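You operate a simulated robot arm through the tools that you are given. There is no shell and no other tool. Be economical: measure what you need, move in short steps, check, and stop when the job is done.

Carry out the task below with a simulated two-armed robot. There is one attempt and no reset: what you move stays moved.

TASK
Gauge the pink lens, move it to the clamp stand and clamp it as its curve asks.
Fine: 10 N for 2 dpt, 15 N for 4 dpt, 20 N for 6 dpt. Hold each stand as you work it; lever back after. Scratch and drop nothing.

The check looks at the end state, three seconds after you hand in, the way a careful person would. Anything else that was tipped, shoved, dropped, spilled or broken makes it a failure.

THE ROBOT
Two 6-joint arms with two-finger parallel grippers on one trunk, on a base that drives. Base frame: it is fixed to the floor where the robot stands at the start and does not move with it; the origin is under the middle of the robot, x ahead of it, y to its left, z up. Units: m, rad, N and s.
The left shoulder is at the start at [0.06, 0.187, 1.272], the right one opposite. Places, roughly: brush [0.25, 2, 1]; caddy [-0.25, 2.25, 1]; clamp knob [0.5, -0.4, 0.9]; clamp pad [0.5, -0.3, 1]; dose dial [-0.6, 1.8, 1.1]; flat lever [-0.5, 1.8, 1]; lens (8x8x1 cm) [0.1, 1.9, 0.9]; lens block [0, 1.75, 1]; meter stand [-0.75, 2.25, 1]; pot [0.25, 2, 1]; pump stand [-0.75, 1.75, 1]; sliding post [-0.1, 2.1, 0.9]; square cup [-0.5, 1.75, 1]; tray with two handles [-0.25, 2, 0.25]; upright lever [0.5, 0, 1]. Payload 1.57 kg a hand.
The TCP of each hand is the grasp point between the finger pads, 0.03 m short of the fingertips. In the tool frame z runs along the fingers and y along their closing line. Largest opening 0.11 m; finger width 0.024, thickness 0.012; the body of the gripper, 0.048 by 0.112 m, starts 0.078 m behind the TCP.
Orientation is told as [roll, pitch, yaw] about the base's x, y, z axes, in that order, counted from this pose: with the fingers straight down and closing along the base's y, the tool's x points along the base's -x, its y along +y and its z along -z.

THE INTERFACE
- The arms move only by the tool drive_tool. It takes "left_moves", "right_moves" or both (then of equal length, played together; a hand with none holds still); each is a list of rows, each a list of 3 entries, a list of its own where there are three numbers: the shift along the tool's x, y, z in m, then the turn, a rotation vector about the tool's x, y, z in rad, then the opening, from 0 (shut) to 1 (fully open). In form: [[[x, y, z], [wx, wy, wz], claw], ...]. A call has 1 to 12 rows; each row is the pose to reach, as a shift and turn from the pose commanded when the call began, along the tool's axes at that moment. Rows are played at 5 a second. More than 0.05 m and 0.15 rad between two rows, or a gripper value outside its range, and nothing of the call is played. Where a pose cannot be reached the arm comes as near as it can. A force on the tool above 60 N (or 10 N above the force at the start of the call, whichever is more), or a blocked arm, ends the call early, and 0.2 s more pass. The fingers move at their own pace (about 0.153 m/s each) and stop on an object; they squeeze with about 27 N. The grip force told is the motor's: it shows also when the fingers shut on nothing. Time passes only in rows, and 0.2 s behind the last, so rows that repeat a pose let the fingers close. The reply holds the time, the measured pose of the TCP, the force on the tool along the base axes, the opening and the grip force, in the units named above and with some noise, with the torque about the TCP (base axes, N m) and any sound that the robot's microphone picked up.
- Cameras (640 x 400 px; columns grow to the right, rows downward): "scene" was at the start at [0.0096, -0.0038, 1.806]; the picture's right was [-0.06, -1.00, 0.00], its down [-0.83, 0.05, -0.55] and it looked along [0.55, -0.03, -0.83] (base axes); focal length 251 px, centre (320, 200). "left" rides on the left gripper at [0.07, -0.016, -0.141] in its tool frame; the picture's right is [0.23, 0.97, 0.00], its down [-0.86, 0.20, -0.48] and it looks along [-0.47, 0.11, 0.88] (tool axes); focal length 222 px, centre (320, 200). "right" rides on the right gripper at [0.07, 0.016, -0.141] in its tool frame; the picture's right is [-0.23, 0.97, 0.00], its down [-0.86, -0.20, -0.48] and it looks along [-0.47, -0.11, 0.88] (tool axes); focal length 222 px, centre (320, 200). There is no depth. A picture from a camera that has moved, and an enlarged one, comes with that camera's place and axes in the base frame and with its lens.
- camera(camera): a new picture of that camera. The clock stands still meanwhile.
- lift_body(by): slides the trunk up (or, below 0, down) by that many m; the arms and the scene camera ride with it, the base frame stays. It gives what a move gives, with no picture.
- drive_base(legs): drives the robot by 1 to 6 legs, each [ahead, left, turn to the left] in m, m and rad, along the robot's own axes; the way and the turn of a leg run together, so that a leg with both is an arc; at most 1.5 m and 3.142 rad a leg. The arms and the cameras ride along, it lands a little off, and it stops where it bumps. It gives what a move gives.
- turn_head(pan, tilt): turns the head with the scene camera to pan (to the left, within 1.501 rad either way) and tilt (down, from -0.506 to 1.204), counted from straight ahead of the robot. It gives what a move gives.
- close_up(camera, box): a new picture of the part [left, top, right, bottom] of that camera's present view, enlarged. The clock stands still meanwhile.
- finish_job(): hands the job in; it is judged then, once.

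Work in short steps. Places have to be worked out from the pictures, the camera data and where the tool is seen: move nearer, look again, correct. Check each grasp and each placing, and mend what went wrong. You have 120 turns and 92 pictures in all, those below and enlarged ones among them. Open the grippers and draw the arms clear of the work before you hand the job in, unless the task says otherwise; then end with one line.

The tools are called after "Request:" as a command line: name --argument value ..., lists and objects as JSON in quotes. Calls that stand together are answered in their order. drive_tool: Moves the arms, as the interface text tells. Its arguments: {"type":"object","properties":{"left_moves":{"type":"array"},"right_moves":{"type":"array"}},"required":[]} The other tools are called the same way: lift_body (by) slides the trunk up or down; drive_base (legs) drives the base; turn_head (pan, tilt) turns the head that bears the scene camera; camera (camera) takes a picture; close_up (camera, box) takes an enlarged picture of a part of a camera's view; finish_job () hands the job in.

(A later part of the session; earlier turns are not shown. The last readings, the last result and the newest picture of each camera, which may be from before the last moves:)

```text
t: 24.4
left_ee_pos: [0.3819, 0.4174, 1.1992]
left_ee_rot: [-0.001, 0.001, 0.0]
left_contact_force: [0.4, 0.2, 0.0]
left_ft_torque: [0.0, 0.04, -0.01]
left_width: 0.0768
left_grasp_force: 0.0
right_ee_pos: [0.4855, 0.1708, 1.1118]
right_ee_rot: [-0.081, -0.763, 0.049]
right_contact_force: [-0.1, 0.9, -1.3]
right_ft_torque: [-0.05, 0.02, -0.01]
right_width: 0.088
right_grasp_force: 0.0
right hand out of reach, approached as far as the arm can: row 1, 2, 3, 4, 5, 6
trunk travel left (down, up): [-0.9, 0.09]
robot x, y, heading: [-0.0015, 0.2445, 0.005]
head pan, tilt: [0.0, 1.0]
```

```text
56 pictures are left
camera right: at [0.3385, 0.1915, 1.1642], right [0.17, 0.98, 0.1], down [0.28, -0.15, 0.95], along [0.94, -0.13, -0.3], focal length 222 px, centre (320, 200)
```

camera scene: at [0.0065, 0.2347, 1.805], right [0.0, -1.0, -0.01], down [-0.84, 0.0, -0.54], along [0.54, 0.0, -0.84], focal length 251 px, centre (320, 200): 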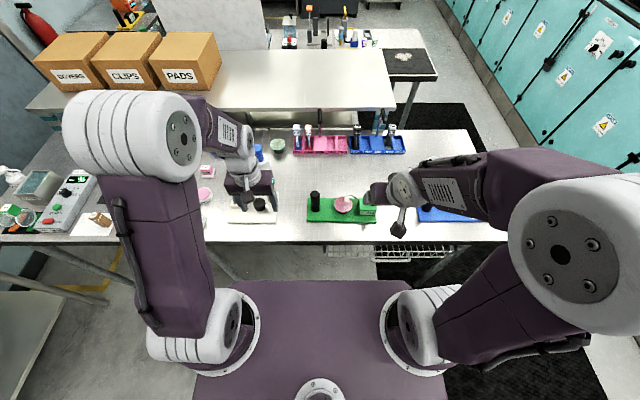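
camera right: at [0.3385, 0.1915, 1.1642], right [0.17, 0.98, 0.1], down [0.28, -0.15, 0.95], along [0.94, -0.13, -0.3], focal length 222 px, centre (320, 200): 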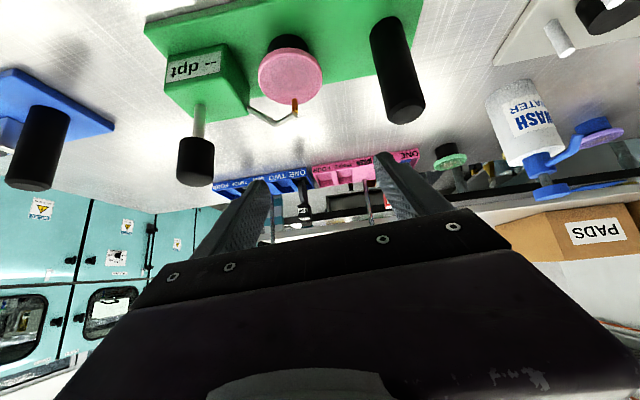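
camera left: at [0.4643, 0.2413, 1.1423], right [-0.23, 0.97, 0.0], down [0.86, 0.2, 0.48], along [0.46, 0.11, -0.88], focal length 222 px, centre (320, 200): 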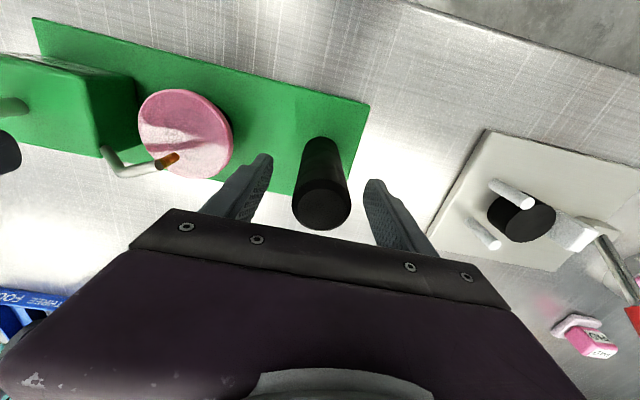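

The arm is near its inner limit; I back the base up 0.12 m and re-command the hand's pose level (roll/yaw zero).

Request:
drive_base --legs '[[-0.12, 0.0, 0]]'

Request:
drive_tool --right_moves '[[[0, -0.005, 0.03], [0.04, 0.0, -0.02], 0.8], [[0, -0.01, 0.06], [0.06, -0.01, -0.03], 0.8], [[0, -0.02, 0.09], [0.06, -0.02, -0.03], 0.8]]'

```text
t: 25.6
left_ee_pos: [0.2612, 0.4157, 1.199]
left_ee_rot: [0.001, 0.002, -0.001]
left_contact_force: [1.4, 1.2, -0.9]
left_ft_torque: [0.0, -0.02, 0.01]
left_width: 0.0771
left_grasp_force: 0.1
right_ee_pos: [0.3656, 0.17, 1.1128]
right_ee_rot: [-0.078, -0.763, 0.046]
right_contact_force: [0.1, -0.3, -0.2]
right_ft_torque: [0.0, 0.02, -0.01]
right_width: 0.0879
right_grasp_force: 0.0
trunk travel left (down, up): [-0.9, 0.09]
robot x, y, heading: [-0.1254, 0.2431, -0.005]
head pan, tilt: [0.0, 1.0]
```

```text
t: 26.4
left_ee_pos: [0.2579, 0.4148, 1.2009]
left_ee_rot: [-0.001, -0.003, 0.0]
left_contact_force: [-0.9, 0.0, 0.1]
left_ft_torque: [0.03, 0.0, 0.0]
left_width: 0.0771
left_grasp_force: 0.1
right_ee_pos: [0.4255, 0.145, 1.0523]
right_ee_rot: [-0.169, -0.783, 0.091]
right_contact_force: [0.8, 0.4, -0.4]
right_ft_torque: [0.0, 0.0, -0.02]
right_width: 0.0878
right_grasp_force: 0.1
trunk travel left (down, up): [-0.9, 0.09]
robot x, y, heading: [-0.1216, 0.2419, 0.003]
head pan, tilt: [0.0, 1.0]
```

Reach is now fine; I mis-signed the level correction, so I fix it (tool turn −0.105, 0, +0.065) while moving to the pre-grasp.

Request:
drive_tool --right_moves '[[[-0.003, 0.001, 0.02], [-0.053, 0, 0.032], 0.85], [[-0.006, 0.002, 0.04], [-0.105, 0, 0.065], 0.85], [[-0.006, 0.002, 0.04], [-0.105, 0, 0.065], 0.85]]'

Request:
camera --camera "right"

Request:
close_up --camera "scene" --box '[290, 120, 420, 220]'

```text
t: 27.2
left_ee_pos: [0.2576, 0.4166, 1.2011]
left_ee_rot: [-0.002, -0.004, 0.0]
left_contact_force: [-0.6, 0.8, 0.5]
left_ft_torque: [-0.07, -0.04, 0.01]
left_width: 0.077
left_grasp_force: 0.1
right_ee_pos: [0.466, 0.1493, 1.029]
right_ee_rot: [-0.017, -0.787, 0.007]
right_contact_force: [1.3, -0.4, 0.6]
right_ft_torque: [0.0, 0.01, 0.01]
right_width: 0.0932
right_grasp_force: 0.1
right hand out of reach, approached as far as the arm can: row 2, 3
trunk travel left (down, up): [-0.9, 0.09]
robot x, y, heading: [-0.1212, 0.2467, -0.0]
head pan, tilt: [0.0, 1.0]
```

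```text
55 pictures are left
camera right: at [0.3161, 0.1663, 1.0792], right [0.16, 0.97, 0.15], down [0.27, -0.19, 0.95], along [0.95, -0.12, -0.29], focal length 222 px, centre (320, 200)
```

right: 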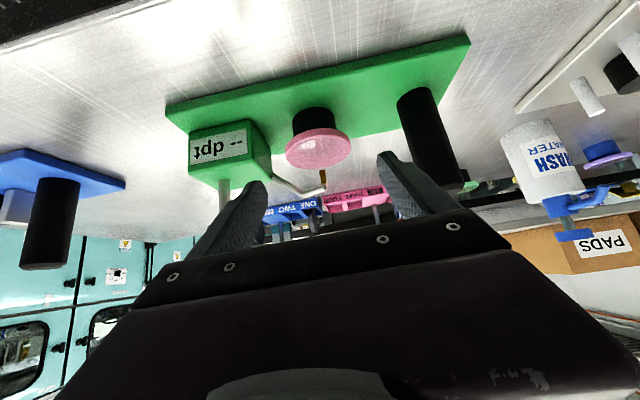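

```text
4.00 times, centred on (355, 170) of scene
camera zoom: at [-0.1154, 0.2439, 1.805], right [0.0, -1.0, 0.0], down [-0.84, 0.0, -0.54], along [0.54, 0.0, -0.84], focal length 1004 px, centre (180, 320)
```

zoom: 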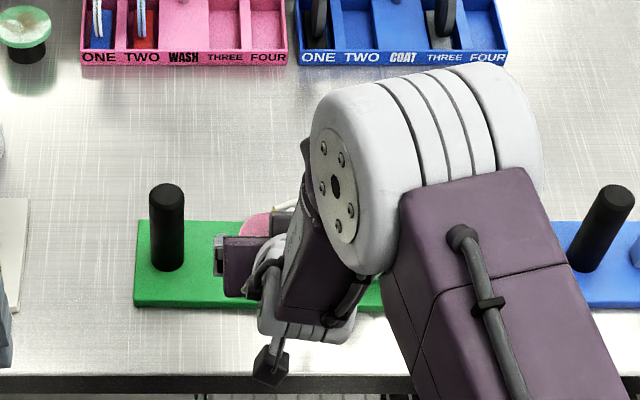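

Still at the fold limit; back the base another 0.1 m and extend the hand forward to the pre-grasp line.

Request:
drive_base --legs '[[-0.1, 0.0, 0]]'

Request:
drive_tool --right_moves '[[[-0.02, 0, 0.018], [-0.006, 0, 0.003], 0.85], [[-0.04, -0.001, 0.036], [-0.012, 0, 0.005], 0.85], [[-0.064, -0.002, 0.054], [-0.012, 0, 0.005], 0.85]]'

```text
t: 28.4
left_ee_pos: [0.1623, 0.4149, 1.1992]
left_ee_rot: [0.001, 0.001, 0.002]
left_contact_force: [0.0, -0.3, 0.0]
left_ft_torque: [0.0, -0.01, 0.03]
left_width: 0.0771
left_grasp_force: 0.0
right_ee_pos: [0.3665, 0.1487, 1.0253]
right_ee_rot: [-0.017, -0.781, 0.009]
right_contact_force: [0.3, -0.8, -0.4]
right_ft_torque: [0.02, 0.0, -0.01]
right_width: 0.0939
right_grasp_force: 0.1
trunk travel left (down, up): [-0.9, 0.09]
robot x, y, heading: [-0.2244, 0.2426, -0.001]
head pan, tilt: [0.0, 1.0]
```

```text
t: 29.2
left_ee_pos: [0.1573, 0.4157, 1.201]
left_ee_rot: [0.0, -0.004, 0.0]
left_contact_force: [0.0, 0.3, 0.3]
left_ft_torque: [-0.04, -0.02, 0.0]
left_width: 0.0772
left_grasp_force: 0.0
right_ee_pos: [0.4461, 0.1474, 1.0364]
right_ee_rot: [0.001, -0.786, 0.0]
right_contact_force: [0.4, -0.6, 0.3]
right_ft_torque: [0.02, 0.02, 0.0]
right_width: 0.0935
right_grasp_force: 0.0
trunk travel left (down, up): [-0.9, 0.09]
robot x, y, heading: [-0.2256, 0.2438, 0.003]
head pan, tilt: [0.0, 1.0]
```

On target exactly. Advance 0.06 along the tool axis and look.

Request:
drive_tool --right_moves '[[[0, 0, 0.03], [0, 0, 0], 0.85], [[0, 0, 0.06], [0, 0, 0], 0.85], [[0, 0, 0.06], [0, 0, 0], 0.85]]'

Request:
close_up --camera "right" --box '[180, 60, 460, 235]'

```text
t: 30.0
left_ee_pos: [0.1566, 0.4165, 1.201]
left_ee_rot: [0.0, -0.003, 0.002]
left_contact_force: [-0.1, 0.3, -0.7]
left_ft_torque: [0.03, -0.01, -0.01]
left_width: 0.0769
left_grasp_force: 0.0
right_ee_pos: [0.488, 0.146, 0.9967]
right_ee_rot: [-0.006, -0.786, 0.001]
right_contact_force: [-0.2, 1.2, 0.6]
right_ft_torque: [-0.01, 0.0, -0.02]
right_width: 0.093
right_grasp_force: 0.1
right hand out of reach, approached as far as the arm can: row 2, 3
trunk travel left (down, up): [-0.9, 0.09]
robot x, y, heading: [-0.2224, 0.2386, 0.001]
head pan, tilt: [0.0, 1.0]
```

```text
2.29 times, centred on (320, 148) of right
camera zoom: at [0.3388, 0.1627, 1.0464], right [0.17, 0.97, 0.16], down [0.26, -0.2, 0.94], along [0.95, -0.12, -0.29], focal length 508 px, centre (320, 320)
```

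zoom: 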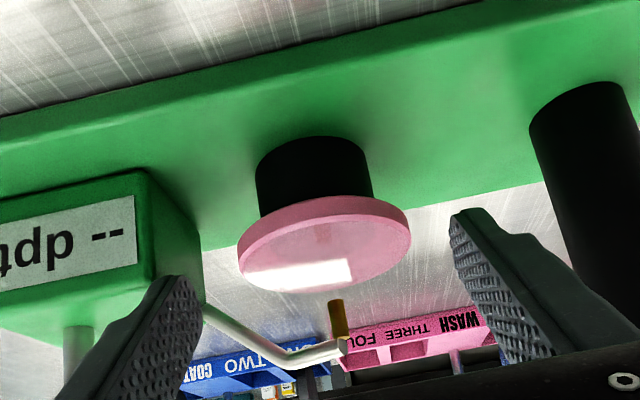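

Alignment with the lens is good, but low z at this trunk height is beyond the arm. I retract, raise the hand, then lower the trunk 0.12 m to gain reach.

Request:
drive_tool --right_moves '[[[0, 0, -0.03], [0, 0, 0], 0.85], [[0, 0, -0.06], [0, 0, 0], 0.85], [[-0.028, 0, -0.088], [0, 0, 0], 0.85], [[-0.057, 0, -0.117], [0, 0, 0], 0.85], [[-0.085, 0, -0.145], [0, 0, 0], 0.85]]'

Request:
lift_body --by -0.12

```text
t: 31.2
left_ee_pos: [0.1555, 0.4157, 1.2013]
left_ee_rot: [0.001, -0.003, -0.001]
left_contact_force: [0.1, 0.8, -0.1]
left_ft_torque: [-0.02, -0.03, -0.01]
left_width: 0.0771
left_grasp_force: 0.0
right_ee_pos: [0.4418, 0.1444, 1.1589]
right_ee_rot: [0.001, -0.784, 0.002]
right_contact_force: [0.5, -0.3, 0.0]
right_ft_torque: [-0.05, -0.02, 0.0]
right_width: 0.0938
right_grasp_force: 0.1
right hand out of reach, approached as far as the arm can: row 1
trunk travel left (down, up): [-0.9, 0.09]
robot x, y, heading: [-0.2281, 0.2431, 0.001]
head pan, tilt: [0.0, 1.0]
```

```text
t: 32.7
left_ee_pos: [0.1568, 0.4157, 1.0801]
left_ee_rot: [0.0, -0.002, 0.0]
left_contact_force: [0.4, 0.4, -0.1]
left_ft_torque: [0.0, 0.0, -0.02]
left_width: 0.0771
left_grasp_force: 0.0
right_ee_pos: [0.4437, 0.145, 1.0376]
right_ee_rot: [0.001, -0.785, 0.001]
right_contact_force: [-0.1, -0.1, 0.5]
right_ft_torque: [0.01, 0.04, 0.0]
right_width: 0.0935
right_grasp_force: 0.1
trunk travel left (down, up): [-0.78, 0.21]
robot x, y, heading: [-0.2237, 0.2452, 0.004]
head pan, tilt: [0.0, 1.0]
```

Now advance along the tool axis 0.085 with fingers straddling the rim, then check.

Request:
drive_tool --right_moves '[[[0, 0.001, 0.03], [0, 0, 0], 0.85], [[0, 0.002, 0.06], [0, 0, 0], 0.85], [[0, 0.002, 0.085], [0, 0, 0], 0.85], [[0, 0.002, 0.085], [0, 0, 0], 0.85]]'

Request:
close_up --camera "right" --box '[180, 60, 460, 235]'

```text
t: 33.7
left_ee_pos: [0.1573, 0.4158, 1.0809]
left_ee_rot: [0.002, -0.001, 0.0]
left_contact_force: [-0.2, 0.3, -0.4]
left_ft_torque: [0.0, 0.0, 0.0]
left_width: 0.0771
left_grasp_force: 0.0
right_ee_pos: [0.5049, 0.1494, 0.9777]
right_ee_rot: [-0.001, -0.785, -0.002]
right_contact_force: [0.0, 0.6, 0.3]
right_ft_torque: [0.01, 0.03, 0.03]
right_width: 0.0934
right_grasp_force: 0.0
trunk travel left (down, up): [-0.78, 0.21]
robot x, y, heading: [-0.2275, 0.2435, 0.005]
head pan, tilt: [0.0, 1.0]
```

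```text
2.29 times, centred on (320, 148) of right
camera zoom: at [0.3561, 0.1648, 1.0286], right [0.16, 0.97, 0.16], down [0.27, -0.2, 0.94], along [0.95, -0.11, -0.29], focal length 508 px, centre (320, 320)
```

zoom: 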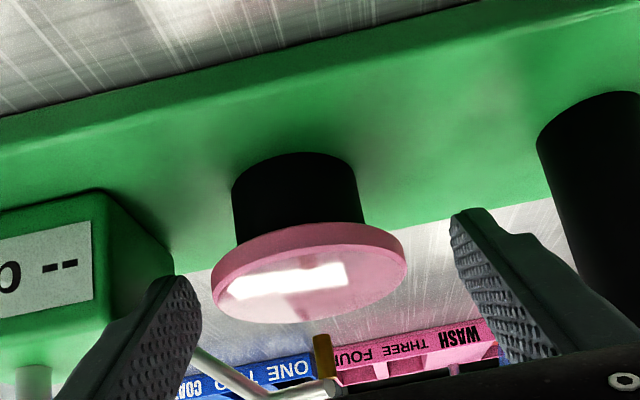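

Lens centre is about 4 mm to the −y side; shift, advance the last 15 mm and partly close, then look again.

Request:
drive_tool --right_moves '[[[0, -0.004, 0.0], [0, 0, 0], 0.85], [[0, -0.004, 0.015], [0, 0, 0], 0.82], [[0, -0.004, 0.015], [0, 0, 0], 0.74], [[0, -0.004, 0.015], [0, 0, 0], 0.74]]'

Request:
close_up --camera "right" --box '[200, 90, 440, 240]'

```text
t: 34.7
left_ee_pos: [0.1565, 0.4168, 1.0809]
left_ee_rot: [0.0, -0.005, -0.001]
left_contact_force: [-0.1, 0.4, -0.3]
left_ft_torque: [-0.02, 0.0, 0.02]
left_width: 0.0769
left_grasp_force: 0.1
right_ee_pos: [0.5148, 0.1454, 0.9671]
right_ee_rot: [0.001, -0.786, -0.001]
right_contact_force: [-0.3, -0.5, -0.2]
right_ft_torque: [-0.02, -0.05, -0.01]
right_width: 0.0815
right_grasp_force: 0.0
trunk travel left (down, up): [-0.78, 0.21]
robot x, y, heading: [-0.2209, 0.2424, -0.002]
head pan, tilt: [0.0, 1.0]
```

```text
2.67 times, centred on (320, 165) of right
camera zoom: at [0.3664, 0.161, 1.018], right [0.16, 0.97, 0.16], down [0.27, -0.2, 0.94], along [0.95, -0.11, -0.29], focal length 592 px, centre (320, 293)
```

zoom: 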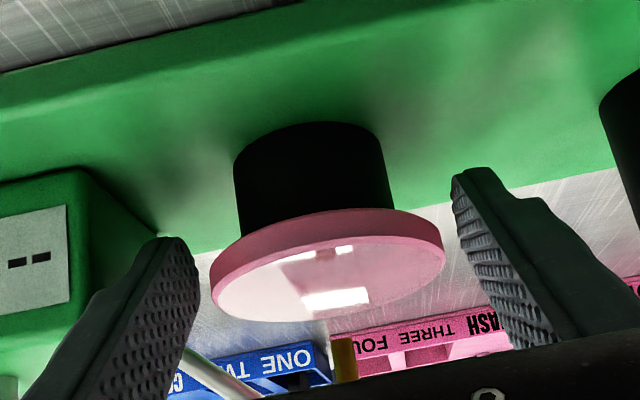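

Well centred, equal gaps. Close on the rim.

Request:
drive_tool --right_moves '[[[0, 0, 0], [0, 0, 0], 0.68], [[0, 0, 0], [0, 0, 0], 0.64], [[0, 0, 0], [0, 0, 0], 0.6], [[0, 0, 0], [0, 0, 0], 0.5], [[0, 0, 0], [0, 0, 0], 0.5]]'

Request:
close_up --camera "right" --box '[200, 90, 440, 240]'

```text
t: 35.9
left_ee_pos: [0.157, 0.4155, 1.0792]
left_ee_rot: [0.0, -0.004, 0.0]
left_contact_force: [0.6, -0.8, -0.3]
left_ft_torque: [0.01, 0.0, -0.02]
left_width: 0.0768
left_grasp_force: 0.0
right_ee_pos: [0.516, 0.1442, 0.968]
right_ee_rot: [0.002, -0.787, 0.001]
right_contact_force: [-0.2, -0.1, 0.4]
right_ft_torque: [-0.01, -0.01, 0.03]
right_width: 0.0686
right_grasp_force: 27.0
trunk travel left (down, up): [-0.78, 0.21]
robot x, y, heading: [-0.2289, 0.2451, -0.003]
head pan, tilt: [0.0, 1.0]
```

```text
2.67 times, centred on (320, 165) of right
camera zoom: at [0.3672, 0.1607, 1.0178], right [0.16, 0.97, 0.16], down [0.27, -0.2, 0.94], along [0.95, -0.11, -0.29], focal length 592 px, centre (320, 293)
```

zoom: 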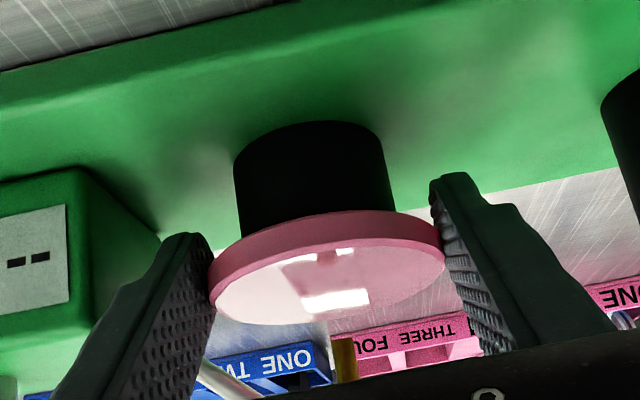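

Gripped at 68.6 mm with 27 N. Lift just 5 mm and check clearance to the probe and that the block stays.

Request:
drive_tool --right_moves '[[[-0.002, 0, -0.002], [0, 0, 0], 0.5], [[-0.004, 0, -0.004], [0, 0, 0], 0.5], [[-0.004, 0, -0.004], [0, 0, 0], 0.5]]'

Request:
close_up --camera "right" --box '[200, 90, 440, 240]'

```text
t: 36.7
left_ee_pos: [0.1564, 0.4159, 1.0811]
left_ee_rot: [0.0, -0.004, -0.002]
left_contact_force: [-0.1, 0.5, -0.3]
left_ft_torque: [-0.01, 0.02, -0.02]
left_width: 0.0768
left_grasp_force: 0.2
right_ee_pos: [0.516, 0.1446, 0.9738]
right_ee_rot: [0.0, -0.785, 0.001]
right_contact_force: [-0.3, 0.5, -1.1]
right_ft_torque: [-0.02, -0.05, 0.05]
right_width: 0.0684
right_grasp_force: 26.8
trunk travel left (down, up): [-0.78, 0.21]
robot x, y, heading: [-0.2259, 0.2445, -0.001]
head pan, tilt: [0.0, 1.0]
```

```text
2.67 times, centred on (320, 165) of right
camera zoom: at [0.3668, 0.1599, 1.023], right [0.16, 0.97, 0.16], down [0.27, -0.2, 0.94], along [0.95, -0.11, -0.29], focal length 592 px, centre (320, 293)
```

zoom: 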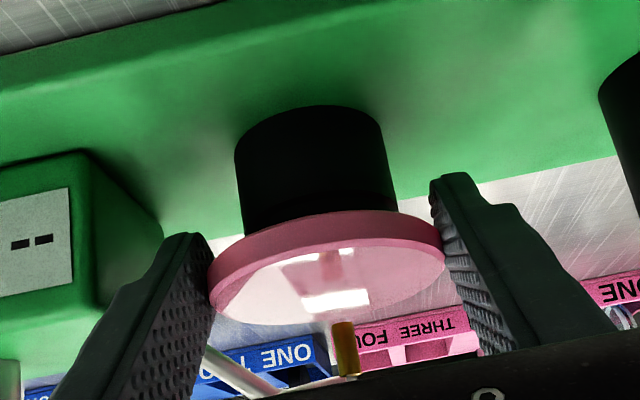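

Lens is free of the pedestal, probe tip at z≈0.981 still >1 cm above. Lift 2 mm more and draw straight back toward the robot in small steps.

Request:
drive_tool --right_moves '[[[-0.0014, 0, -0.0014], [0, 0, 0], 0.5], [[0.0057, 0, -0.0085], [0, 0, 0], 0.5], [[0.013, 0, -0.0156], [0, 0, 0], 0.5], [[0.02, 0, -0.0227], [0, 0, 0], 0.5], [[0.034, 0, -0.0368], [0, 0, 0], 0.5], [[0.048, 0, -0.051], [0, 0, 0], 0.5], [[0.062, 0, -0.065], [0, 0, 0], 0.5]]'

Request:
camera --camera "right"

```text
t: 38.3
left_ee_pos: [0.1573, 0.4168, 1.0806]
left_ee_rot: [0.001, -0.002, 0.0]
left_contact_force: [0.2, -0.7, 0.3]
left_ft_torque: [0.0, -0.02, 0.0]
left_width: 0.0772
left_grasp_force: 0.0
right_ee_pos: [0.4255, 0.1433, 0.9754]
right_ee_rot: [0.002, -0.785, 0.001]
right_contact_force: [0.7, -0.1, 0.4]
right_ft_torque: [0.01, 0.01, 0.0]
right_width: 0.0684
right_grasp_force: 27.0
right hand out of reach, approached as far as the arm can: row 4, 5
trunk travel left (down, up): [-0.78, 0.21]
robot x, y, heading: [-0.2223, 0.243, -0.003]
head pan, tilt: [0.0, 1.0]
```

```text
48 pictures are left
camera right: at [0.2762, 0.1594, 1.0247], right [0.16, 0.97, 0.16], down [0.27, -0.2, 0.94], along [0.95, -0.11, -0.29], focal length 222 px, centre (320, 200)
```

right: 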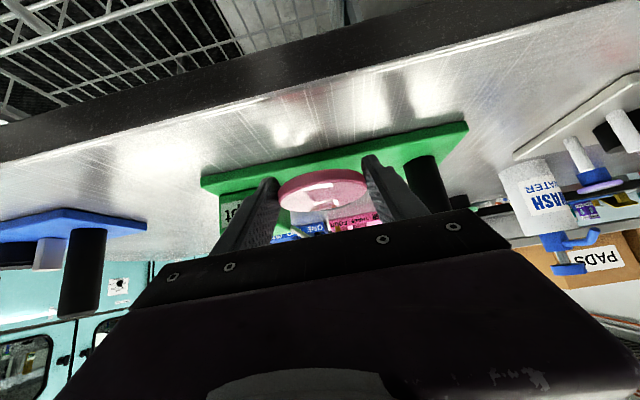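

Lens is out cleanly. Raise it 0.1 m, then drive right to stand before the clamp.

Request:
drive_tool --right_moves '[[[-0.024, 0, -0.024], [0, 0, 0], 0.5], [[-0.048, 0, -0.048], [0, 0, 0], 0.5], [[-0.072, 0, -0.072], [0, 0, 0], 0.5]]'

Request:
drive_base --legs '[[0, -0.42, 0]]'

Request:
camera --camera "scene"

Request:
camera --camera "right"

```text
t: 39.1
left_ee_pos: [0.157, 0.4173, 1.0798]
left_ee_rot: [0.0, -0.002, 0.0]
left_contact_force: [0.2, 0.0, 1.7]
left_ft_torque: [0.02, 0.02, -0.01]
left_width: 0.0771
left_grasp_force: 0.1
right_ee_pos: [0.4239, 0.1453, 1.077]
right_ee_rot: [-0.001, -0.785, 0.001]
right_contact_force: [0.1, 0.0, 0.0]
right_ft_torque: [0.04, 0.03, 0.0]
right_width: 0.0682
right_grasp_force: 27.0
trunk travel left (down, up): [-0.78, 0.21]
robot x, y, heading: [-0.2281, 0.2458, 0.006]
head pan, tilt: [0.0, 1.0]
```

```text
t: 41.7
left_ee_pos: [0.1583, -0.0008, 1.0803]
left_ee_rot: [-0.004, -0.001, -0.003]
left_contact_force: [-0.2, 0.7, 0.6]
left_ft_torque: [-0.01, 0.0, 0.0]
left_width: 0.077
left_grasp_force: 0.1
right_ee_pos: [0.4244, -0.2728, 1.0776]
right_ee_rot: [0.001, -0.785, 0.0]
right_contact_force: [-0.8, 0.7, 0.0]
right_ft_torque: [-0.01, 0.02, 0.07]
right_width: 0.0684
right_grasp_force: 27.0
trunk travel left (down, up): [-0.78, 0.21]
robot x, y, heading: [-0.2235, -0.1754, -0.001]
head pan, tilt: [0.0, 1.0]
```

```text
47 pictures are left
camera scene: at [-0.2155, -0.1722, 1.685], right [0.0, -1.0, 0.0], down [-0.84, 0.0, -0.54], along [0.54, 0.0, -0.84], focal length 251 px, centre (320, 200)
```

scene: 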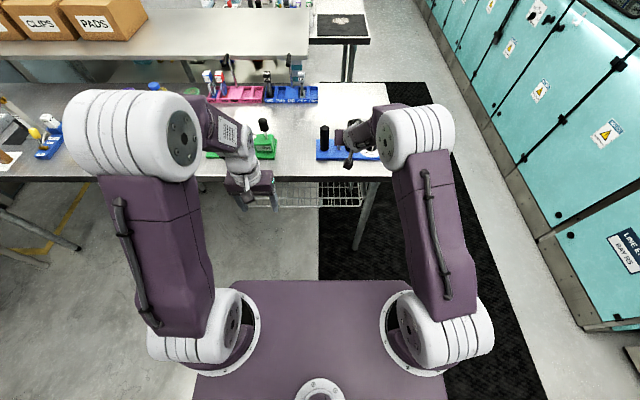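

```text
46 pictures are left
camera right: at [0.2754, -0.2564, 1.1269], right [0.16, 0.97, 0.16], down [0.27, -0.2, 0.94], along [0.95, -0.11, -0.29], focal length 222 px, centre (320, 200)
```

right: 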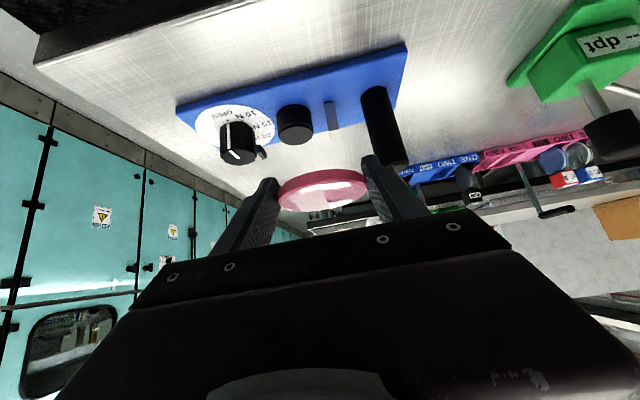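

Zoom on the clamp stand from this low angle for exact geometry.

Request:
close_up --camera "right" --box '[170, 30, 430, 190]'

```text
2.46 times, centred on (300, 110) of right
camera zoom: at [0.2754, -0.2564, 1.1269], right [0.16, 0.97, 0.16], down [0.27, -0.2, 0.94], along [0.95, -0.11, -0.29], focal length 547 px, centre (369, 422)
```

zoom: 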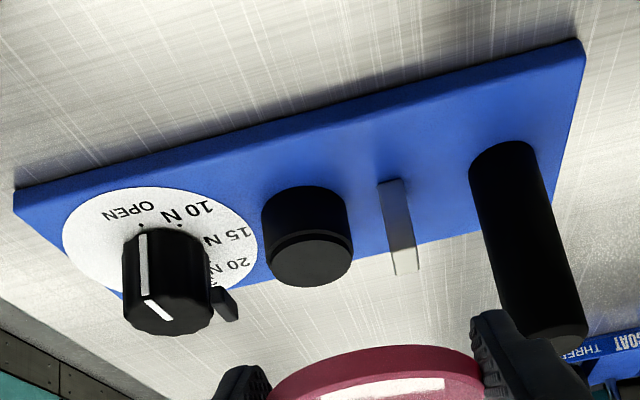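

Clamp geometry: pad top ≈(0.533,−0.303,0.950), white jaw inner face y≈−0.261, dark jaw ≈−0.350, knob ≈(0.526,−0.384) top 0.97. Fingers must sit fore/aft (±x) there, so the hand should point toward +y. I raise the trunk a bit, drive right and turn the robot left.

Request:
lift_body --by 0.1

Request:
drive_base --legs '[[0, -0.475, 0], [0, 0, 0.7]]'

Request:
camera --camera "scene"

```text
t: 43.0
left_ee_pos: [0.1581, -0.0015, 1.1802]
left_ee_rot: [-0.001, -0.002, -0.002]
left_contact_force: [-0.6, -0.4, 0.6]
left_ft_torque: [0.0, -0.01, 0.02]
left_width: 0.0769
left_grasp_force: 0.0
right_ee_pos: [0.4239, -0.2734, 1.1765]
right_ee_rot: [0.001, -0.787, -0.003]
right_contact_force: [-0.2, 0.3, -0.7]
right_ft_torque: [-0.02, -0.03, 0.01]
right_width: 0.0686
right_grasp_force: 27.2
trunk travel left (down, up): [-0.88, 0.11]
robot x, y, heading: [-0.2242, -0.174, 0.004]
head pan, tilt: [0.0, 1.0]
```

```text
t: 47.7
left_ee_pos: [-0.0418, -0.2758, 1.1803]
left_ee_rot: [0.0, 0.0, 0.7]
left_contact_force: [0.9, 0.3, -1.4]
left_ft_torque: [0.05, 0.0, 0.01]
left_width: 0.0769
left_grasp_force: 0.1
right_ee_pos: [0.3369, -0.3106, 1.1769]
right_ee_rot: [0.002, -0.785, 0.701]
right_contact_force: [0.7, 0.2, -0.5]
right_ft_torque: [0.02, 0.02, -0.01]
right_width: 0.0687
right_grasp_force: 27.5
trunk travel left (down, up): [-0.88, 0.11]
robot x, y, heading: [-0.2217, -0.655, 0.7]
head pan, tilt: [0.0, 1.0]
```

```text
44 pictures are left
camera scene: at [-0.2162, -0.6477, 1.785], right [0.65, -0.76, 0.0], down [-0.64, -0.54, -0.54], along [0.41, 0.35, -0.84], focal length 251 px, centre (320, 200)
```

scene: 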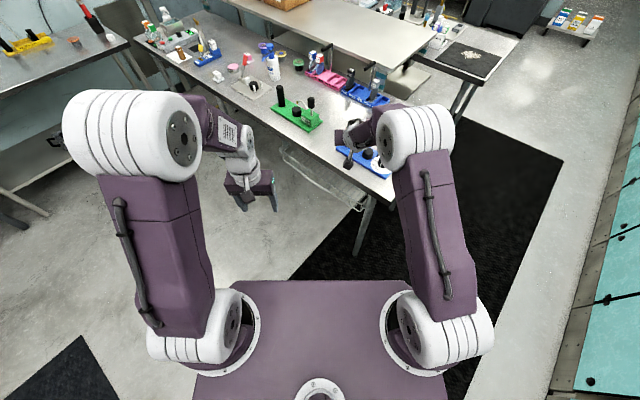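

Room is ample on the right. I drive round the table end to about (0.266, −1.0) and turn to heading 1.3.

Request:
drive_base --legs '[[0.151, -0.578, 0], [0, 0, 0.6]]'

Request:
camera --camera "scene"

```text
t: 52.7
left_ee_pos: [0.2, -0.5784, 1.1808]
left_ee_rot: [0.0, 0.001, 1.297]
left_contact_force: [0.2, 0.3, 0.0]
left_ft_torque: [0.01, -0.01, 0.0]
left_width: 0.0768
left_grasp_force: 0.2
right_ee_pos: [0.5317, -0.3957, 1.1761]
right_ee_rot: [0.0, -0.784, 1.297]
right_contact_force: [0.5, 0.0, -0.5]
right_ft_torque: [0.01, 0.0, -0.02]
right_width: 0.0687
right_grasp_force: 27.2
trunk travel left (down, up): [-0.88, 0.11]
robot x, y, heading: [0.2585, -0.9958, 1.298]
head pan, tilt: [0.0, 1.0]
```

```text
43 pictures are left
camera scene: at [0.2639, -0.9844, 1.785], right [0.96, -0.27, 0.0], down [-0.23, -0.81, -0.54], along [0.15, 0.52, -0.84], focal length 251 px, centre (320, 200)
```

scene: 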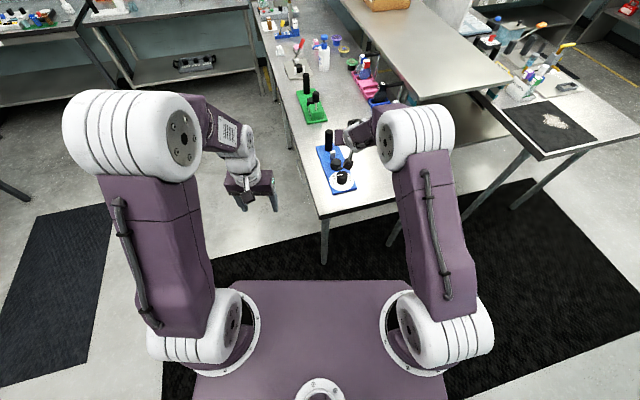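

Positioned well: hand points along (0.27,0.96). Lower the trunk 0.1 m and look from the right camera.

Request:
lift_body --by -0.1

Request:
camera --camera "right"

```text
t: 54.0
left_ee_pos: [0.1986, -0.5795, 1.0799]
left_ee_rot: [0.0, 0.002, 1.297]
left_contact_force: [0.4, -0.1, -0.7]
left_ft_torque: [-0.01, -0.04, 0.01]
left_width: 0.0773
left_grasp_force: 0.1
right_ee_pos: [0.5322, -0.3965, 1.076]
right_ee_rot: [0.003, -0.784, 1.296]
right_contact_force: [0.0, -0.2, -0.5]
right_ft_torque: [-0.02, -0.01, -0.02]
right_width: 0.0685
right_grasp_force: 26.8
trunk travel left (down, up): [-0.78, 0.21]
robot x, y, heading: [0.2597, -0.9906, 1.298]
head pan, tilt: [0.0, 1.0]
```

```text
42 pictures are left
camera right: at [0.4767, -0.5359, 1.1269], right [-0.89, 0.42, 0.16], down [0.26, 0.2, 0.94], along [0.36, 0.89, -0.29], focal length 222 px, centre (320, 200)
```

right: 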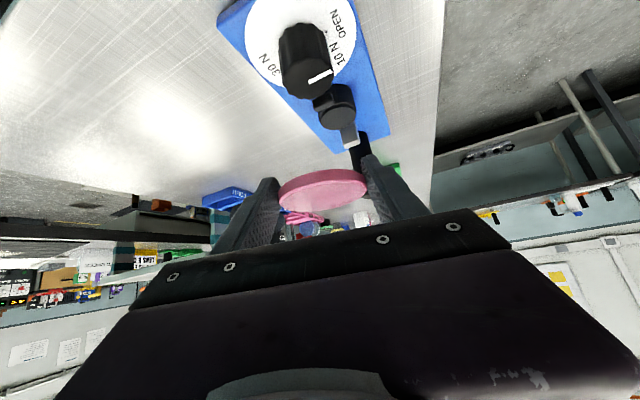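

Lens is level and secure. Move above the pad at TCP ≈(0.530, −0.315, 1.016) and look again.

Request:
drive_tool --right_moves '[[[-0.0276, 0.012, 0.0276], [0, 0, 0], 0.5], [[-0.0552, 0.024, 0.0552], [0, 0, 0], 0.5], [[-0.034, 0.024, 0.0764], [0, 0, 0], 0.5], [[-0.0127, 0.024, 0.0976], [0, 0, 0], 0.5], [[-0.0127, 0.024, 0.0976], [0, 0, 0], 0.5]]'

Request:
close_up --camera "right" --box '[200, 40, 460, 220]'

Request:
close_up --camera "scene" --box '[290, 90, 420, 200]'

```text
t: 55.2
left_ee_pos: [0.1986, -0.5791, 1.0809]
left_ee_rot: [0.001, -0.002, 1.296]
left_contact_force: [-0.5, -0.1, -0.2]
left_ft_torque: [0.02, -0.01, -0.02]
left_width: 0.0767
left_grasp_force: 0.1
right_ee_pos: [0.5289, -0.3159, 1.0158]
right_ee_rot: [0.003, -0.784, 1.297]
right_contact_force: [0.6, 0.2, -0.8]
right_ft_torque: [-0.03, -0.01, 0.01]
right_width: 0.0682
right_grasp_force: 27.2
trunk travel left (down, up): [-0.78, 0.21]
robot x, y, heading: [0.2605, -0.9958, 1.293]
head pan, tilt: [0.0, 1.0]
```

```text
2.22 times, centred on (330, 130) of right
camera zoom: at [0.4731, -0.4552, 1.0663], right [-0.89, 0.42, 0.16], down [0.26, 0.2, 0.94], along [0.36, 0.89, -0.29], focal length 494 px, centre (298, 356)
```

zoom: 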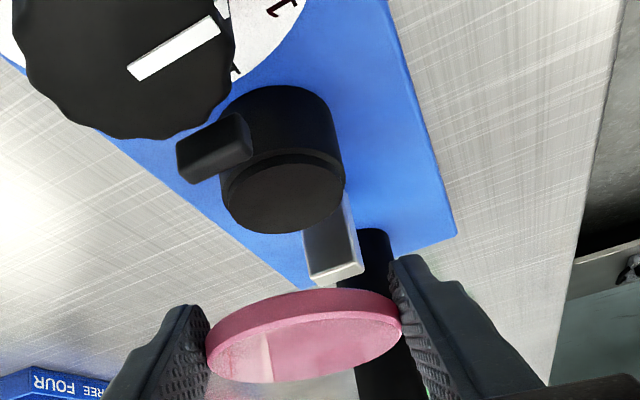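

```text
3.64 times, centred on (355, 145) of scene
camera zoom: at [0.263, -0.9841, 1.685], right [0.96, -0.27, 0.0], down [-0.23, -0.81, -0.54], along [0.15, 0.52, -0.84], focal length 912 px, centre (193, 400)
```

zoom: 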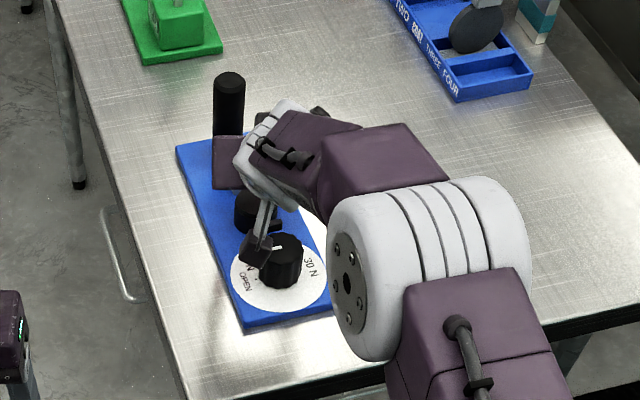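

Pad centre refined to (0.5305, −0.301, 0.9525), jaws at −0.262 and −0.344; lens centre is within ~3 mm of it. Descend 40 mm and check.

Request:
drive_tool --right_moves '[[[0.01, 0, 0.01], [0, 0, 0], 0.5], [[0.02, 0, 0.02], [0, 0, 0], 0.5], [[0.0285, 0, 0.0285], [0, 0, 0], 0.5], [[0.0285, 0, 0.0285], [0, 0, 0], 0.5]]'

Request:
close_up --camera "right" --box '[200, 60, 460, 240]'

```text
t: 56.2
left_ee_pos: [0.2, -0.5798, 1.0797]
left_ee_rot: [0.001, -0.002, 1.297]
left_contact_force: [0.5, -0.8, -0.9]
left_ft_torque: [-0.02, 0.03, 0.01]
left_width: 0.077
left_grasp_force: 0.1
right_ee_pos: [0.5295, -0.3155, 0.9759]
right_ee_rot: [0.0, -0.784, 1.298]
right_contact_force: [-0.8, 0.5, -0.6]
right_ft_torque: [0.0, -0.03, -0.02]
right_width: 0.0681
right_grasp_force: 27.0
trunk travel left (down, up): [-0.78, 0.21]
robot x, y, heading: [0.2655, -0.9938, 1.296]
head pan, tilt: [0.0, 1.0]
```

```text
2.22 times, centred on (330, 150) of right
camera zoom: at [0.474, -0.4544, 1.0261], right [-0.89, 0.42, 0.16], down [0.26, 0.2, 0.94], along [0.36, 0.89, -0.29], focal length 494 px, centre (298, 311)
```

zoom: 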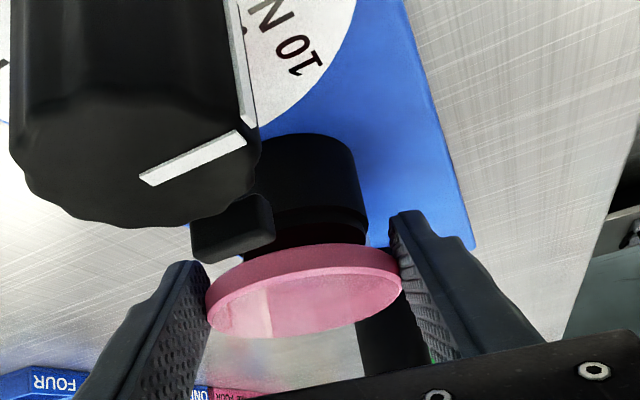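

About 8–10 mm remain; descend 6 mm and read the force.

Request:
drive_tool --right_moves '[[[0.002, 0, 0.002], [0, 0, 0], 0.5], [[0.0042, 0, 0.0042], [0, 0, 0], 0.5], [[0.0042, 0, 0.0042], [0, 0, 0], 0.5]]'

Request:
close_up --camera "right" --box '[200, 60, 460, 240]'

```text
t: 57.0
left_ee_pos: [0.1994, -0.5791, 1.0799]
left_ee_rot: [0.001, -0.003, 1.296]
left_contact_force: [0.4, -0.5, 0.5]
left_ft_torque: [-0.01, 0.01, 0.02]
left_width: 0.0771
left_grasp_force: 0.1
right_ee_pos: [0.5302, -0.3147, 0.9696]
right_ee_rot: [0.001, -0.784, 1.298]
right_contact_force: [-0.3, 1.7, -1.0]
right_ft_torque: [-0.01, -0.04, 0.02]
right_width: 0.0683
right_grasp_force: 26.8
trunk travel left (down, up): [-0.78, 0.21]
robot x, y, heading: [0.2655, -0.9981, 1.294]
head pan, tilt: [0.0, 1.0]
```

```text
2.22 times, centred on (330, 150) of right
camera zoom: at [0.4741, -0.4543, 1.0202], right [-0.89, 0.42, 0.16], down [0.26, 0.2, 0.94], along [0.36, 0.89, -0.29], focal length 494 px, centre (298, 311)
```

zoom: 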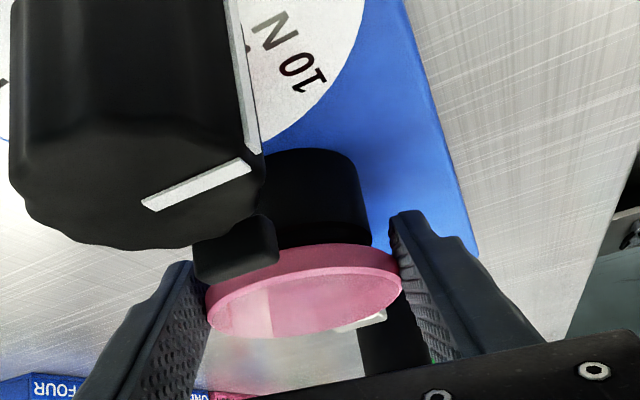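

Still free; descend 2 mm steps with readings, up to 4 mm.

Request:
drive_tool --right_moves '[[[0.0007, 0, 0.0007], [0, 0, 0], 0.5], [[0.0014, 0, 0.0014], [0, 0, 0], 0.5], [[0.0014, 0, 0.0014], [0, 0, 0], 0.5]]'

Request:
drive_tool --right_moves '[[[0.0007, 0, 0.0007], [0, 0, 0], 0.5], [[0.0014, 0, 0.0014], [0, 0, 0], 0.5], [[0.0014, 0, 0.0014], [0, 0, 0], 0.5]]'

Request:
close_up --camera "right" --box '[230, 100, 430, 230]'

```text
t: 57.8
left_ee_pos: [0.1988, -0.5798, 1.0803]
left_ee_rot: [0.0, -0.004, 1.297]
left_contact_force: [-0.3, -0.5, 0.6]
left_ft_torque: [-0.01, -0.02, -0.04]
left_width: 0.077
left_grasp_force: 0.1
right_ee_pos: [0.5302, -0.3144, 0.9679]
right_ee_rot: [0.002, -0.785, 1.295]
right_contact_force: [-0.9, 0.1, 0.7]
right_ft_torque: [-0.02, -0.01, 0.02]
right_width: 0.0683
right_grasp_force: 27.0
trunk travel left (down, up): [-0.78, 0.21]
robot x, y, heading: [0.2637, -0.9937, 1.295]
head pan, tilt: [0.0, 1.0]
```

```text
t: 58.6
left_ee_pos: [0.1985, -0.5801, 1.0804]
left_ee_rot: [0.002, -0.002, 1.297]
left_contact_force: [-0.1, 0.0, 0.0]
left_ft_torque: [0.0, -0.03, 0.01]
left_width: 0.0771
left_grasp_force: 0.0
right_ee_pos: [0.5302, -0.3153, 0.9661]
right_ee_rot: [0.002, -0.786, 1.297]
right_contact_force: [-0.9, -0.2, 2.7]
right_ft_torque: [-0.02, 0.06, 0.04]
right_width: 0.0683
right_grasp_force: 27.0
trunk travel left (down, up): [-0.78, 0.21]
robot x, y, heading: [0.2638, -0.9936, 1.293]
head pan, tilt: [0.0, 1.0]
```

```text
3.08 times, centred on (330, 165) of right
camera zoom: at [0.4741, -0.4544, 1.0166], right [-0.89, 0.42, 0.16], down [0.26, 0.2, 0.94], along [0.36, 0.89, -0.29], focal length 684 px, centre (289, 308)
```

zoom: 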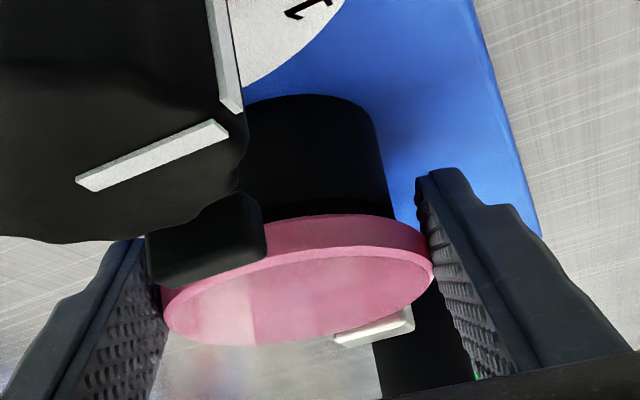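

Contact felt (2.7 N up) at z=0.966 as predicted; lens is centred between the jaws. Release gently and check.

Request:
drive_tool --right_moves '[[[0, 0, 0], [0, 0, 0], 0.64], [[0, 0, 0], [0, 0, 0], 0.7], [[0, 0, 0], [0, 0, 0], 0.8], [[0, 0, 0], [0, 0, 0], 0.8]]'

Request:
close_up --camera "right" --box '[230, 100, 430, 230]'

```text
t: 59.6
left_ee_pos: [0.1978, -0.5796, 1.08]
left_ee_rot: [0.001, 0.0, 1.297]
left_contact_force: [0.2, -0.2, -0.3]
left_ft_torque: [0.0, 0.02, -0.01]
left_width: 0.0767
left_grasp_force: 0.0
right_ee_pos: [0.5292, -0.3142, 0.9662]
right_ee_rot: [0.001, -0.786, 1.298]
right_contact_force: [-0.4, 0.5, 0.3]
right_ft_torque: [-0.02, 0.04, -0.01]
right_width: 0.0881
right_grasp_force: 0.1
trunk travel left (down, up): [-0.78, 0.21]
robot x, y, heading: [0.2634, -0.9911, 1.296]
head pan, tilt: [0.0, 1.0]
```

```text
3.08 times, centred on (330, 165) of right
camera zoom: at [0.4742, -0.4543, 1.0162], right [-0.89, 0.42, 0.16], down [0.26, 0.2, 0.94], along [0.36, 0.89, -0.29], focal length 684 px, centre (289, 308)
```

zoom: 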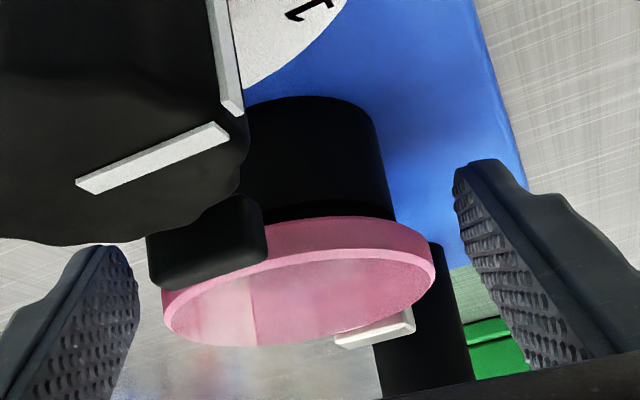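

Lens rests flat on the pad. Retract along the tool axis, then up.

Request:
drive_tool --right_moves '[[[0, 0, -0.03], [0, 0, 0], 0.8], [[0, 0, -0.06], [0, 0, 0], 0.8], [[0, 0, -0.09], [0, 0, 0], 0.8], [[-0.03, 0, -0.12], [0, 0, 0], 0.8], [[-0.06, 0, -0.15], [0, 0, 0], 0.8]]'

Request:
close_up --camera "right" --box '[200, 0, 460, 180]'

```text
t: 60.8
left_ee_pos: [0.1984, -0.5796, 1.0812]
left_ee_rot: [0.0, -0.003, 1.297]
left_contact_force: [-0.7, -0.2, 0.9]
left_ft_torque: [0.03, 0.03, 0.0]
left_width: 0.0769
left_grasp_force: 0.0
right_ee_pos: [0.5127, -0.3785, 1.1155]
right_ee_rot: [-0.001, -0.784, 1.297]
right_contact_force: [0.0, 0.2, -0.3]
right_ft_torque: [0.01, -0.01, -0.01]
right_width: 0.0882
right_grasp_force: 0.1
trunk travel left (down, up): [-0.78, 0.21]
robot x, y, heading: [0.2599, -0.9931, 1.3]
head pan, tilt: [0.0, 1.0]
```

```text
2.22 times, centred on (330, 90) of right
camera zoom: at [0.4568, -0.5181, 1.1658], right [-0.89, 0.42, 0.16], down [0.26, 0.2, 0.94], along [0.36, 0.89, -0.29], focal length 494 px, centre (298, 444)
```

zoom: 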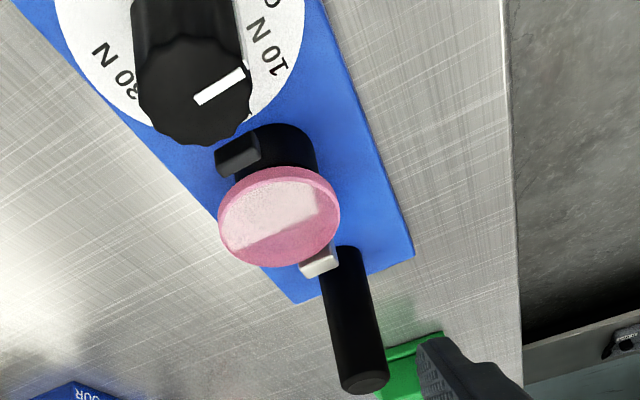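

Lens sits between the jaws on the pad. Now raise the trunk to its first height and drive back round to the front of the clamp.

Request:
lift_body --by 0.12

Request:
drive_base --legs '[[0, 0, -1.298], [-0.4, 0, 0], [0, 0.7, 0]]'

Request:
camera --camera "scene"

```text
t: 62.3
left_ee_pos: [0.1994, -0.5792, 1.2002]
left_ee_rot: [0.0, -0.001, 1.297]
left_contact_force: [-1.2, -0.1, 0.5]
left_ft_torque: [0.01, 0.0, -0.04]
left_width: 0.077
left_grasp_force: 0.1
right_ee_pos: [0.5114, -0.3782, 1.2347]
right_ee_rot: [0.0, -0.786, 1.298]
right_contact_force: [-0.1, -0.8, -0.3]
right_ft_torque: [0.0, -0.03, 0.0]
right_width: 0.0879
right_grasp_force: 0.1
trunk travel left (down, up): [-0.9, 0.09]
robot x, y, heading: [0.2604, -0.9938, 1.296]
head pan, tilt: [0.0, 1.0]
```

```text
t: 71.5
left_ee_pos: [0.2498, -0.1236, 1.2006]
left_ee_rot: [0.001, -0.002, -0.002]
left_contact_force: [0.1, -0.1, 0.1]
left_ft_torque: [0.01, 0.02, -0.01]
left_width: 0.0767
left_grasp_force: 0.0
right_ee_pos: [0.5283, -0.3721, 1.2347]
right_ee_rot: [0.003, -0.785, -0.005]
right_contact_force: [-1.0, -0.6, -0.5]
right_ft_torque: [0.01, 0.01, 0.03]
right_width: 0.0881
right_grasp_force: 0.2
trunk travel left (down, up): [-0.9, 0.09]
robot x, y, heading: [-0.1349, -0.2954, 0.005]
head pan, tilt: [0.0, 1.0]
```

```text
34 pictures are left
camera scene: at [-0.1243, -0.2966, 1.805], right [0.0, -1.0, 0.0], down [-0.84, 0.0, -0.54], along [0.54, 0.0, -0.84], focal length 251 px, centre (320, 200)
```

scene: 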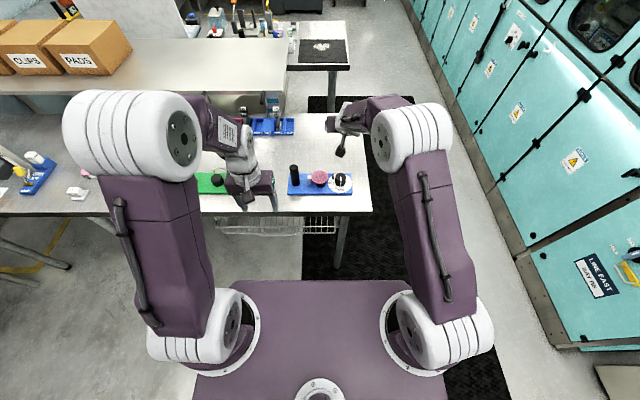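

Un-tilt the right hand to tool-down and draw it nearer the robot.

Request:
drive_tool --right_moves '[[[0.02, 0, -0.027], [0, 0.131, 0], 0.8], [[0.04, 0, -0.054], [0, 0.262, 0], 0.8], [[0.06, 0, -0.081], [0, 0.393, 0], 0.8], [[0.08, 0, -0.108], [0, 0.524, 0], 0.8], [[0.1, 0, -0.135], [0, 0.655, 0], 0.8], [[0.12, 0, -0.163], [0, 0.785, 0], 0.8]]'

```text
t: 72.9
left_ee_pos: [0.2498, -0.1247, 1.2012]
left_ee_rot: [-0.001, -0.004, -0.001]
left_contact_force: [-0.3, 1.0, -0.4]
left_ft_torque: [0.01, 0.01, 0.01]
left_width: 0.0771
left_grasp_force: 0.1
right_ee_pos: [0.326, -0.371, 1.2661]
right_ee_rot: [0.001, 0.003, -0.002]
right_contact_force: [0.4, 0.3, 0.7]
right_ft_torque: [0.0, -0.05, -0.01]
right_width: 0.0881
right_grasp_force: 0.0
trunk travel left (down, up): [-0.9, 0.09]
robot x, y, heading: [-0.1321, -0.2945, -0.001]
head pan, tilt: [0.0, 1.0]
```

Now yaw the right hand about +95° so its fingers close fore-aft.

Request:
drive_tool --right_moves '[[[0, 0, 0], [0, 0, -0.138], 0.8], [[0, 0, 0], [0, 0, -0.276], 0.8], [[0, 0, 0], [0, 0, -0.414], 0.8], [[0, 0, 0], [0, 0, -0.552], 0.8], [[0, 0, 0], [0, 0, -0.69], 0.8], [[0, 0, 0], [0, 0, -0.828], 0.8], [[0, 0, 0], [0, 0, -0.966], 0.8], [[0, 0, 0], [0, 0, -1.104], 0.8], [[0, 0, 0], [0, 0, -1.242], 0.8], [[0, 0, 0], [0, 0, -1.38], 0.8], [[0, 0, 0], [0, 0, -1.518], 0.8], [[0, 0, 0], [0, 0, -1.656], 0.8]]'

Request:
drive_base --legs '[[0.28, 0, 0]]'

Request:
camera --camera "scene"

Request:
camera --camera "right"

```text
t: 75.5
left_ee_pos: [0.2495, -0.123, 1.2007]
left_ee_rot: [0.001, -0.001, 0.0]
left_contact_force: [0.5, -0.5, -0.8]
left_ft_torque: [0.01, 0.01, 0.01]
left_width: 0.077
left_grasp_force: 0.0
right_ee_pos: [0.3273, -0.3714, 1.2654]
right_ee_rot: [-0.001, 0.0, 1.655]
right_contact_force: [-1.1, 0.1, 0.6]
right_ft_torque: [-0.01, 0.0, 0.02]
right_width: 0.0881
right_grasp_force: 0.1
trunk travel left (down, up): [-0.9, 0.09]
robot x, y, heading: [-0.1325, -0.2942, -0.002]
head pan, tilt: [0.0, 1.0]
```

```text
t: 77.4
left_ee_pos: [0.5324, -0.1256, 1.2018]
left_ee_rot: [-0.001, -0.004, -0.008]
left_contact_force: [0.4, 0.6, -0.4]
left_ft_torque: [-0.02, -0.03, -0.02]
left_width: 0.0769
left_grasp_force: 0.0
right_ee_pos: [0.6111, -0.3747, 1.2661]
right_ee_rot: [-0.002, 0.0, 1.65]
right_contact_force: [0.0, 0.7, 0.7]
right_ft_torque: [-0.01, -0.03, 0.03]
right_width: 0.0881
right_grasp_force: 0.0
trunk travel left (down, up): [-0.9, 0.09]
robot x, y, heading: [0.1524, -0.2942, -0.005]
head pan, tilt: [0.0, 1.0]
```

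```text
33 pictures are left
camera scene: at [0.1572, -0.296, 1.805], right [-0.01, -1.0, 0.0], down [-0.84, 0.01, -0.54], along [0.54, 0.0, -0.84], focal length 251 px, centre (320, 200)
```

scene: 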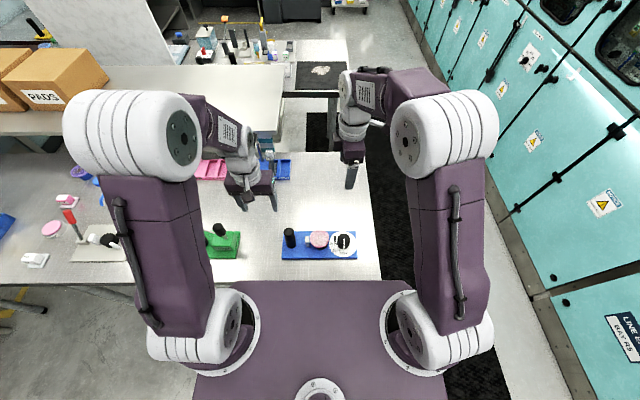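

```text
32 pictures are left
camera right: at [0.6002, -0.4456, 1.4078], right [-0.99, 0.15, 0.0], down [0.13, 0.87, 0.48], along [0.07, 0.47, -0.88], focal length 222 px, centre (320, 200)
```

right: 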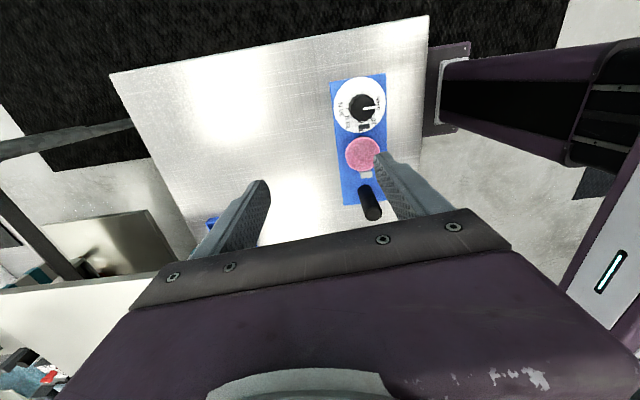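

Zoom in on the clamp stand from the head, now directly in front.

Request:
close_up --camera "scene" --box '[275, 215, 365, 271]'

```text
7.11 times, centred on (320, 243) of scene
camera zoom: at [0.1572, -0.296, 1.805], right [-0.01, -1.0, 0.0], down [-0.84, 0.01, -0.54], along [0.54, 0.0, -0.84], focal length 1784 px, centre (320, -106)
```

zoom: 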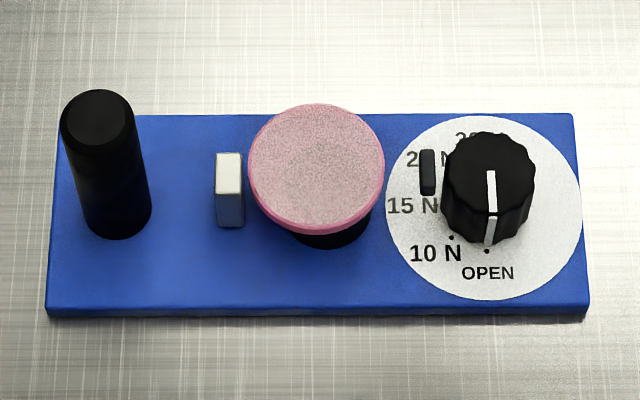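

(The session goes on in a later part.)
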